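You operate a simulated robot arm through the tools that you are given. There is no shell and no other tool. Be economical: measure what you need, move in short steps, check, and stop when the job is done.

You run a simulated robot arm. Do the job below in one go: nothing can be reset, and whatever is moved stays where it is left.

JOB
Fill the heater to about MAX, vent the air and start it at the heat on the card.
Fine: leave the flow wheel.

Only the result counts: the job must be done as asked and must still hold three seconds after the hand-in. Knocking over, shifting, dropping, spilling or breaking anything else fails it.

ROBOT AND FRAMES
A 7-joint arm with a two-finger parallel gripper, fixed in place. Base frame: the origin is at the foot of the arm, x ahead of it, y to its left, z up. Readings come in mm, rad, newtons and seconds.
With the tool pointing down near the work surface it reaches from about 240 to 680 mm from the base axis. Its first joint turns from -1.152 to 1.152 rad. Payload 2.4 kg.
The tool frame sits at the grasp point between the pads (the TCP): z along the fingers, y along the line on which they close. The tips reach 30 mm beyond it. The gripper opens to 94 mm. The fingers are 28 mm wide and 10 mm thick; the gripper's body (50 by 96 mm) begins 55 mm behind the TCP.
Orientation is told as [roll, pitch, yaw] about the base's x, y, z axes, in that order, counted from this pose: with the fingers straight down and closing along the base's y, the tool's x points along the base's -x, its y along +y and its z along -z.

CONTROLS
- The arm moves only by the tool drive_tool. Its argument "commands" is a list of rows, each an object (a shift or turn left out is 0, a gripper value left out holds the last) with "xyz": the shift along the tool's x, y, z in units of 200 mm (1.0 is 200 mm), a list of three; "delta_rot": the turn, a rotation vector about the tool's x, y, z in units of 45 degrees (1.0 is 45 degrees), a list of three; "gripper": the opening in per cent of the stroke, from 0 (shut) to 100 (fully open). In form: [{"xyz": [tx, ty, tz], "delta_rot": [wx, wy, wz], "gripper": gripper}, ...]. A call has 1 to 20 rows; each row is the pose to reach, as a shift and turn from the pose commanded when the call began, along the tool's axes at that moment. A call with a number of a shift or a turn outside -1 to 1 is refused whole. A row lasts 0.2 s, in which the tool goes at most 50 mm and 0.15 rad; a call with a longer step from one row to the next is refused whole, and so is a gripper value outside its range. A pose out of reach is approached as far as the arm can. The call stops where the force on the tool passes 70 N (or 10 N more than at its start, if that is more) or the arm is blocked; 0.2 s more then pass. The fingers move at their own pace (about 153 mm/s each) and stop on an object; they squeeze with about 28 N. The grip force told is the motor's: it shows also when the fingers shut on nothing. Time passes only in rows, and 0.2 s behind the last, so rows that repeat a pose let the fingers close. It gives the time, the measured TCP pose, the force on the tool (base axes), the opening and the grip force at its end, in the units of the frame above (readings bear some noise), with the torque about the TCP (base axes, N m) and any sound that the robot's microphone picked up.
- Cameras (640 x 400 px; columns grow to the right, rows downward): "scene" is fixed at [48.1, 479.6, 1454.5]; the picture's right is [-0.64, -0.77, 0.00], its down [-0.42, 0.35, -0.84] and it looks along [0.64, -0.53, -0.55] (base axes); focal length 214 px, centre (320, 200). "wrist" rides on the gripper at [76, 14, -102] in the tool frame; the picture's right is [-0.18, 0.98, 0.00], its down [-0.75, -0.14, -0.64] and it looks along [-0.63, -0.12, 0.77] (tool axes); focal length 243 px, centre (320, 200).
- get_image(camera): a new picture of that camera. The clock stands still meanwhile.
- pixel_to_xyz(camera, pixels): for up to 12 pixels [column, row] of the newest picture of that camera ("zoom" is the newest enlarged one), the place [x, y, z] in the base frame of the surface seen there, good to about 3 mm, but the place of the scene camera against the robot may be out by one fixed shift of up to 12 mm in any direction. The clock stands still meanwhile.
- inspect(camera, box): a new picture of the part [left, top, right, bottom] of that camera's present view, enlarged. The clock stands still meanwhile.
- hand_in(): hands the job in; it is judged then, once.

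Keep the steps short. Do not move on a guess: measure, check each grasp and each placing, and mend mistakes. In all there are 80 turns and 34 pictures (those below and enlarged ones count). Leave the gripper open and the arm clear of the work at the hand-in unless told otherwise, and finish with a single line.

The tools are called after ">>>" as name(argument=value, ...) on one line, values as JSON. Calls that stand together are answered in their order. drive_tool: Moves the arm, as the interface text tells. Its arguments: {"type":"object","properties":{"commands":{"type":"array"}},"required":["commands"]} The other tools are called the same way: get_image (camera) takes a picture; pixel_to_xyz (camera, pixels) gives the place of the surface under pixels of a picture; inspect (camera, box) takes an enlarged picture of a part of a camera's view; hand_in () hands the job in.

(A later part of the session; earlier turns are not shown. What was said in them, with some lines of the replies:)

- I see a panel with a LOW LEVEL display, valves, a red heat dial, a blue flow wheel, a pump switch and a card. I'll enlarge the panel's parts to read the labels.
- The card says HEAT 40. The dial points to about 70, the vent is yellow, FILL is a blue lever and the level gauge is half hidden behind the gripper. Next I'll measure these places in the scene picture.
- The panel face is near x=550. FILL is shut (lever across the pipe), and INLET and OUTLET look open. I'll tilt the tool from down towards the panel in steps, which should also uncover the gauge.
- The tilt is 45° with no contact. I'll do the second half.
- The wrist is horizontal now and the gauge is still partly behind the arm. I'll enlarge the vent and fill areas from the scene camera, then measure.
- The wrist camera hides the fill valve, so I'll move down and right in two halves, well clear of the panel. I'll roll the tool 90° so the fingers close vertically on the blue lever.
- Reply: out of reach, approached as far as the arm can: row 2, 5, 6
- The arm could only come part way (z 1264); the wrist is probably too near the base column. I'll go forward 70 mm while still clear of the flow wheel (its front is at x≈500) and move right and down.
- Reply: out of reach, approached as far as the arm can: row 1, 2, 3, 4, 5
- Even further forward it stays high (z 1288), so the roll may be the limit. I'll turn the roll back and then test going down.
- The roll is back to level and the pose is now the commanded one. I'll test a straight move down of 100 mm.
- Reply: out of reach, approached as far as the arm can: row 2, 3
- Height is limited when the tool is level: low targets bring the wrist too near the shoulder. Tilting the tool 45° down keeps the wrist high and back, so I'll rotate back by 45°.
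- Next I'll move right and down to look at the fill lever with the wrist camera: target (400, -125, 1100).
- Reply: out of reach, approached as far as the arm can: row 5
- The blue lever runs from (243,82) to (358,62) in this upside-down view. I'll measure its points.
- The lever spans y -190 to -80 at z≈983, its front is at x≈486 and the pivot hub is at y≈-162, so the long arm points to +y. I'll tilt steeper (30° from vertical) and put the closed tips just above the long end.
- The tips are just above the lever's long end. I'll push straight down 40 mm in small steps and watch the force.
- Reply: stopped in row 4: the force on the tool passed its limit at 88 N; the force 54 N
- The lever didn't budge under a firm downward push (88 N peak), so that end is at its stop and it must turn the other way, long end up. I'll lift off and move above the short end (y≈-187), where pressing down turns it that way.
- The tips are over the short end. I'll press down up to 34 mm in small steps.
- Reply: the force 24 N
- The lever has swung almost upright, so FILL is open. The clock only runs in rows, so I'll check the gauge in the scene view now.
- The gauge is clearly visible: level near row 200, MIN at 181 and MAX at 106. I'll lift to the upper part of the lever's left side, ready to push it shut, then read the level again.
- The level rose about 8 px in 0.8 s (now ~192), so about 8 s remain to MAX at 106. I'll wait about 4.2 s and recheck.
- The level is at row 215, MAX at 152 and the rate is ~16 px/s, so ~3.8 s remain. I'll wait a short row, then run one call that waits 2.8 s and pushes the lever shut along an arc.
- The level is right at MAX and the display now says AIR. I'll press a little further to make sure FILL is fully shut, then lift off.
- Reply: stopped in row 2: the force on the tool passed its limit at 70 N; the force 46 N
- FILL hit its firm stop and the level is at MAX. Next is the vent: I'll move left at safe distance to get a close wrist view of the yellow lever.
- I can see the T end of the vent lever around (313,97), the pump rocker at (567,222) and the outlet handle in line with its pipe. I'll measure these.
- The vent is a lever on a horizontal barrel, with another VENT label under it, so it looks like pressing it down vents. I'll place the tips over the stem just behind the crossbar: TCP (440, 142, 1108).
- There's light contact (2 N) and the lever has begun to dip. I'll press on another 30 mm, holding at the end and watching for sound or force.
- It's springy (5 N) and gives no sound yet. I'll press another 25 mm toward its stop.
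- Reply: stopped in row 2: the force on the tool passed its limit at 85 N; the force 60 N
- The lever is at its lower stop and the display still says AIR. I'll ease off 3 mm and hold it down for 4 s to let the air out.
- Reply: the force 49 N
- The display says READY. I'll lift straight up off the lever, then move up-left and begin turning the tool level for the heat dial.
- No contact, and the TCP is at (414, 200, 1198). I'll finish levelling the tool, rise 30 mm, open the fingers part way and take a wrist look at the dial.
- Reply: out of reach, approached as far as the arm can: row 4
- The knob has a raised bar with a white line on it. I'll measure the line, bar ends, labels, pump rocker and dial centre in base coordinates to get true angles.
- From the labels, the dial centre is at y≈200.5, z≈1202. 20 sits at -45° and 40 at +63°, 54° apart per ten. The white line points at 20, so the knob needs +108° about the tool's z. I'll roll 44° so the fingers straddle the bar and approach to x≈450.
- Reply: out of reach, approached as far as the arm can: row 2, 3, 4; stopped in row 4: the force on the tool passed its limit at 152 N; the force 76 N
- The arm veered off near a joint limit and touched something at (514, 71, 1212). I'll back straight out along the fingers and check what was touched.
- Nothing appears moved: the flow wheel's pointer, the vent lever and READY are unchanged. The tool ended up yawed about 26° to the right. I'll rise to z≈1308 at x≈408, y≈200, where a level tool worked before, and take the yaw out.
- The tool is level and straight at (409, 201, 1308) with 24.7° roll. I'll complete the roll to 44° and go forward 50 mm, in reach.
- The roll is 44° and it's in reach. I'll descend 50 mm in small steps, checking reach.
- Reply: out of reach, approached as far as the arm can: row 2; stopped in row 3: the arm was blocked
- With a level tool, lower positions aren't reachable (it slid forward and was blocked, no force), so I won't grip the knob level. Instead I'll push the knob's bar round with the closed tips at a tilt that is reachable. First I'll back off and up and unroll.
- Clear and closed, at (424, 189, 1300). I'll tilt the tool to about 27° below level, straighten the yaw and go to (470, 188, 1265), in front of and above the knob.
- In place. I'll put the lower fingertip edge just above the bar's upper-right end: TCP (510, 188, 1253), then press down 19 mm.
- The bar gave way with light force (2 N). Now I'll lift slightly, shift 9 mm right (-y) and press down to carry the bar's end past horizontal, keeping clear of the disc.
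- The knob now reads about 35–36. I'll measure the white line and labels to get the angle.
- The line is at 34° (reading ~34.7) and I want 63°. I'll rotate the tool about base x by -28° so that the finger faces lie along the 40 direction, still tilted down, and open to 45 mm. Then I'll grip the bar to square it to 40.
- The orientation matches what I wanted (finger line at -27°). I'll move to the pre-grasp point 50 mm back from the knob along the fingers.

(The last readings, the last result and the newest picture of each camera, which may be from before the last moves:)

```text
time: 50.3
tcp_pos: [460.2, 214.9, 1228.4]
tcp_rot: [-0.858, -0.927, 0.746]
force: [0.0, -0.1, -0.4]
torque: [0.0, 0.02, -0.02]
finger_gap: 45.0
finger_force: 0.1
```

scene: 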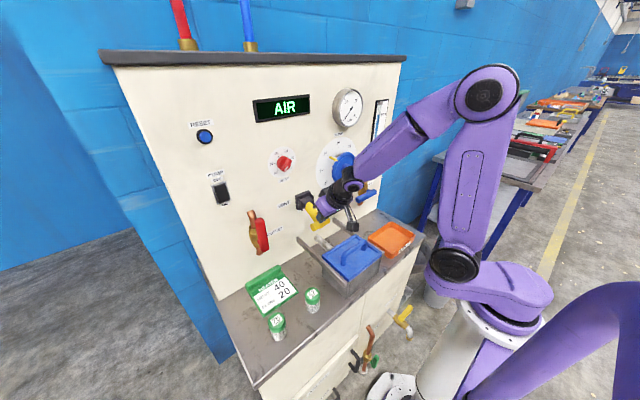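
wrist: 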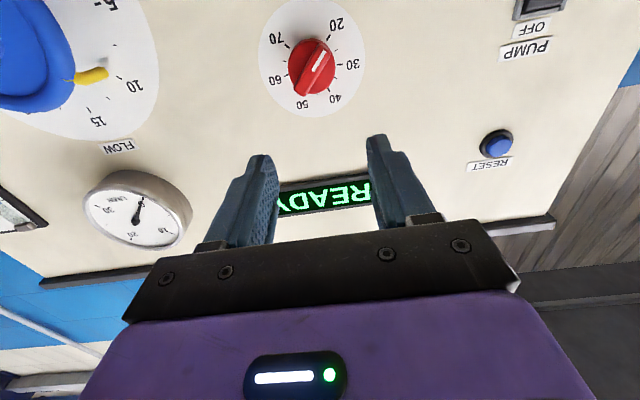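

Reached. I'll advance 48 mm along the fingers, watching force, then close on the bar.

>>> drive_tool(commands=[{"xyz": [0, 0, 0.1]}, {"xyz": [0, 0, 0.18]}, {"xyz": [0, 0, 0.24]}])

>>> drive_tool(commands=[{"gripper": 0}, {"gripper": 0}, {"gripper": 0}])

```text
time: 51.1
tcp_pos: [503.3, 203.9, 1208.7]
tcp_rot: [-0.86, -0.927, 0.745]
force: [0.2, 0.5, 0.1]
torque: [0.01, -0.03, 0.01]
finger_gap: 44.9
finger_force: 0.0
```

```text
time: 51.9
tcp_pos: [504.0, 205.5, 1209.2]
tcp_rot: [-0.859, -0.928, 0.744]
force: [-7.6, -1.8, -0.5]
torque: [0.0, 0.16, -0.03]
finger_gap: 11.9
finger_force: 44.9
```

The gap is 12 mm with firm grip, so the bar is squared to the 40 direction. I'll release, back straight out, then turn the tool upright again and close it.

>>> drive_tool(commands=[{"gripper": 48}, {"gripper": 48}, {"xyz": [0, 0, -0.15]}, {"xyz": [0, 0, -0.3]}, {"xyz": [0, 0, -0.35], "delta_rot": [-0.07, 0, 0.14], "gripper": 0}, {"xyz": [0, 0, -0.35], "delta_rot": [-0.14, 0, 0.281]}, {"xyz": [0, 0, -0.35], "delta_rot": [-0.21, 0, 0.42]}, {"xyz": [0, 0, -0.35], "delta_rot": [-0.278, 0, 0.562]}])

```text
time: 53.7
tcp_pos: [440.9, 220.0, 1236.7]
tcp_rot: [0.05, -1.114, -0.047]
force: [0.1, 0.7, 0.9]
torque: [0.0, 0.0, -0.02]
finger_gap: 0.0
finger_force: 27.9
```

Now over to the pump switch. Its ON (lower) end stands out at about (542, 373, 1157). I'll move to a point 70 mm in front of it.

>>> drive_tool(commands=[{"xyz": [0.02, 0.16, 0]}, {"xyz": [0.07, 0.34, 0.05]}, {"xyz": [0.14, 0.52, 0.13]}, {"xyz": [0.22, 0.67, 0.22]}, {"xyz": [0.296, 0.77, 0.308]}])

>>> get_image(camera="wrist")

```text
time: 54.9
tcp_pos: [470.7, 374.8, 1160.2]
tcp_rot: [0.045, -1.116, -0.044]
force: [-0.8, -0.2, 0.4]
torque: [-0.01, 0.02, 0.01]
finger_gap: 0.2
finger_force: 28.1
```

```text
1 pictures are left
```

wrist: 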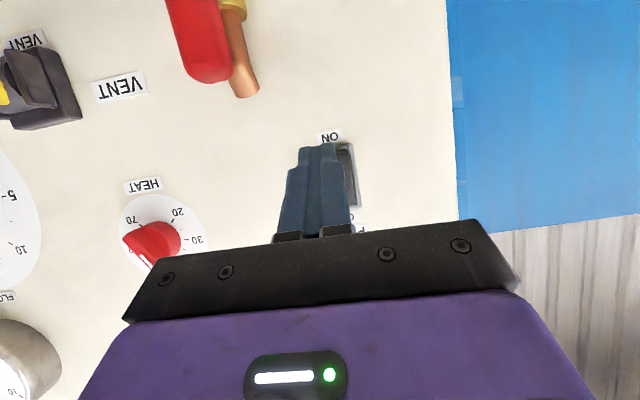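

The tips are in front of the rocker's ON end ("ON" at (330,137)). I'll measure the rocker and the visible part of the dial's bar.

>>> pixel_to_xyz(camera="wrist", pixels=[[330, 137], [345, 150], [350, 175], [352, 195], [358, 190], [138, 250], [150, 264], [145, 258], [128, 237], [176, 212], [197, 240], [133, 220]])

```text
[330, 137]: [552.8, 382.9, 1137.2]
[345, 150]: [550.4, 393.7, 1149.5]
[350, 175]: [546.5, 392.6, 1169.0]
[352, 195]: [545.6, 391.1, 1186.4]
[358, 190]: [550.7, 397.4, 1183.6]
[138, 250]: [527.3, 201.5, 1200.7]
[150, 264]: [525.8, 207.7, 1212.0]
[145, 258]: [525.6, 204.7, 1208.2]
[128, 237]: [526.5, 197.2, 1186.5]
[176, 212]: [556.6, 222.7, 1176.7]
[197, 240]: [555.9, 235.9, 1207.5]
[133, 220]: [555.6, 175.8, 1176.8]
```

The dial's line is at ~61–67° (40 is at 63°). The rocker's centre is at y≈381. I'll approach its lower end and push in gently.

>>> drive_tool(commands=[{"xyz": [-0.03, 0.03, 0.08]}, {"xyz": [-0.063, 0.031, 0.164]}])

>>> drive_tool(commands=[{"xyz": [-0.011, 0, 0.0225]}, {"xyz": [-0.022, 0, 0.045]}, {"xyz": [-0.031, 0, 0.063]}, {"xyz": [-0.035, 0, 0.072]}])

```text
time: 55.5
tcp_pos: [506.1, 380.1, 1157.3]
tcp_rot: [0.048, -1.113, -0.044]
force: [0.8, -0.3, -0.5]
torque: [0.0, 0.02, 0.01]
finger_gap: 0.0
finger_force: 28.1
```

```text
time: 56.5
tcp_pos: [514.1, 384.4, 1154.7]
tcp_rot: [0.043, -1.108, -0.038]
force: [-17.4, -4.0, 3.2]
torque: [-0.02, -0.04, -0.12]
finger_gap: 0.1
finger_force: 27.8
stopped in row 4: the force on the tool passed its limit at 75 N (the readings are from after the stop); the commanded pose is now the measured one
```

The rocker went fully in against its stop. I'll back out and move right, clear of the view, before using the last picture.

>>> drive_tool(commands=[{"xyz": [0.05, 0, -0.18]}, {"xyz": [0.1, 0, -0.36]}, {"xyz": [0.154, 0, -0.538]}, {"xyz": [0.154, -0.22, -0.538], "gripper": 60}, {"xyz": [0.154, -0.44, -0.538]}, {"xyz": [0.154, -0.66, -0.538]}, {"xyz": [0.154, -0.88, -0.538]}, {"xyz": [0.154, -1, -0.538]}])

```text
time: 58.3
tcp_pos: [405.6, 182.0, 1171.7]
tcp_rot: [0.045, -1.108, -0.039]
force: [0.7, -0.6, -0.4]
torque: [-0.05, 0.0, -0.04]
finger_gap: 56.6
finger_force: 0.0
```

Clear so far. I'll continue right while tilting the tool further down, to keep in reach.

>>> drive_tool(commands=[{"xyz": [0, -0.15, 0], "delta_rot": [0, 0.18, 0]}, {"xyz": [0, -0.35, 0], "delta_rot": [0, 0.36, 0]}, {"xyz": [0, -0.55, 0], "delta_rot": [0, 0.54, 0]}, {"xyz": [0, -0.75, 0], "delta_rot": [0, 0.7, 0]}, {"xyz": [0, -0.95, 0], "delta_rot": [0, 0.7, 0], "gripper": 100}])

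>>> drive_tool(commands=[{"xyz": [0, -0.2, 0]}, {"xyz": [0, -0.4, 0]}, {"xyz": [0, -0.5, 0]}])

>>> inspect(camera="scene", box=[190, 80, 410, 218])

```text
time: 59.5
tcp_pos: [406.5, -8.3, 1168.9]
tcp_rot: [0.025, -0.562, -0.012]
force: [-0.3, 0.4, -0.1]
torque: [-0.01, 0.01, 0.05]
finger_gap: 94.2
finger_force: 0.0
```

```text
time: 60.3
tcp_pos: [406.0, -105.8, 1167.6]
tcp_rot: [0.022, -0.559, -0.013]
force: [0.5, -0.6, 0.3]
torque: [0.0, -0.04, 0.0]
finger_gap: 94.1
finger_force: 0.1
```

```text
2.90 times, centred on (300, 149) of scene
```

zoom: 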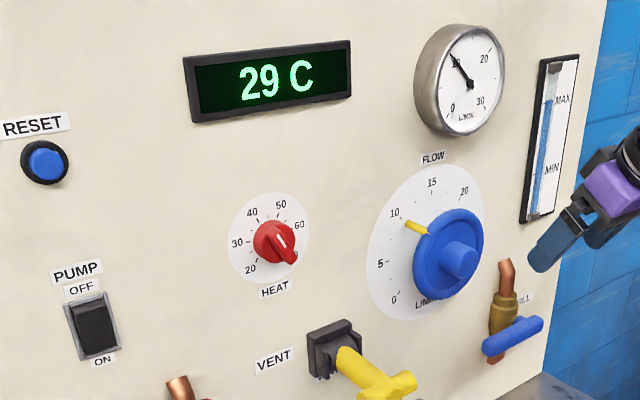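

It is running: the display shows 29 C, flow is at 10, the level is at MAX, FILL is shut and the vent lever is back. I'll check the dial angle on this picture.

>>> pixel_to_xyz(camera="zoom", pixels=[[277, 235], [285, 247], [292, 259], [281, 241], [252, 212], [281, 204], [237, 243], [298, 225], [250, 269], [548, 101], [557, 99]])

```text
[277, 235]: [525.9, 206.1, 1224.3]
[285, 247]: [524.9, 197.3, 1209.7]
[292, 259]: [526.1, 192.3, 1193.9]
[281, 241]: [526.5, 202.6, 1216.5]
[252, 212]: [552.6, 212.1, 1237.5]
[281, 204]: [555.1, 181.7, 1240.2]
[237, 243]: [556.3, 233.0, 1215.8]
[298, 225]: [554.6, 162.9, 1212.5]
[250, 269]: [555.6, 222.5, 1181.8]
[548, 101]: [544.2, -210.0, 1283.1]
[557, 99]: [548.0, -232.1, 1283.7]
```

The line measures 59–66° against 63° for 40, so the dial is set right. The gripper is open and the arm is clear, so I'm handing in.

>>> hand_in()

```text
The job is handed in.
```

The heater is filled to MAX, vented and running with the heat set at 40 and the flow wheel left where it was; while lining up on the dial the arm bumped something near the flow wheel, but nothing looked moved afterwards.
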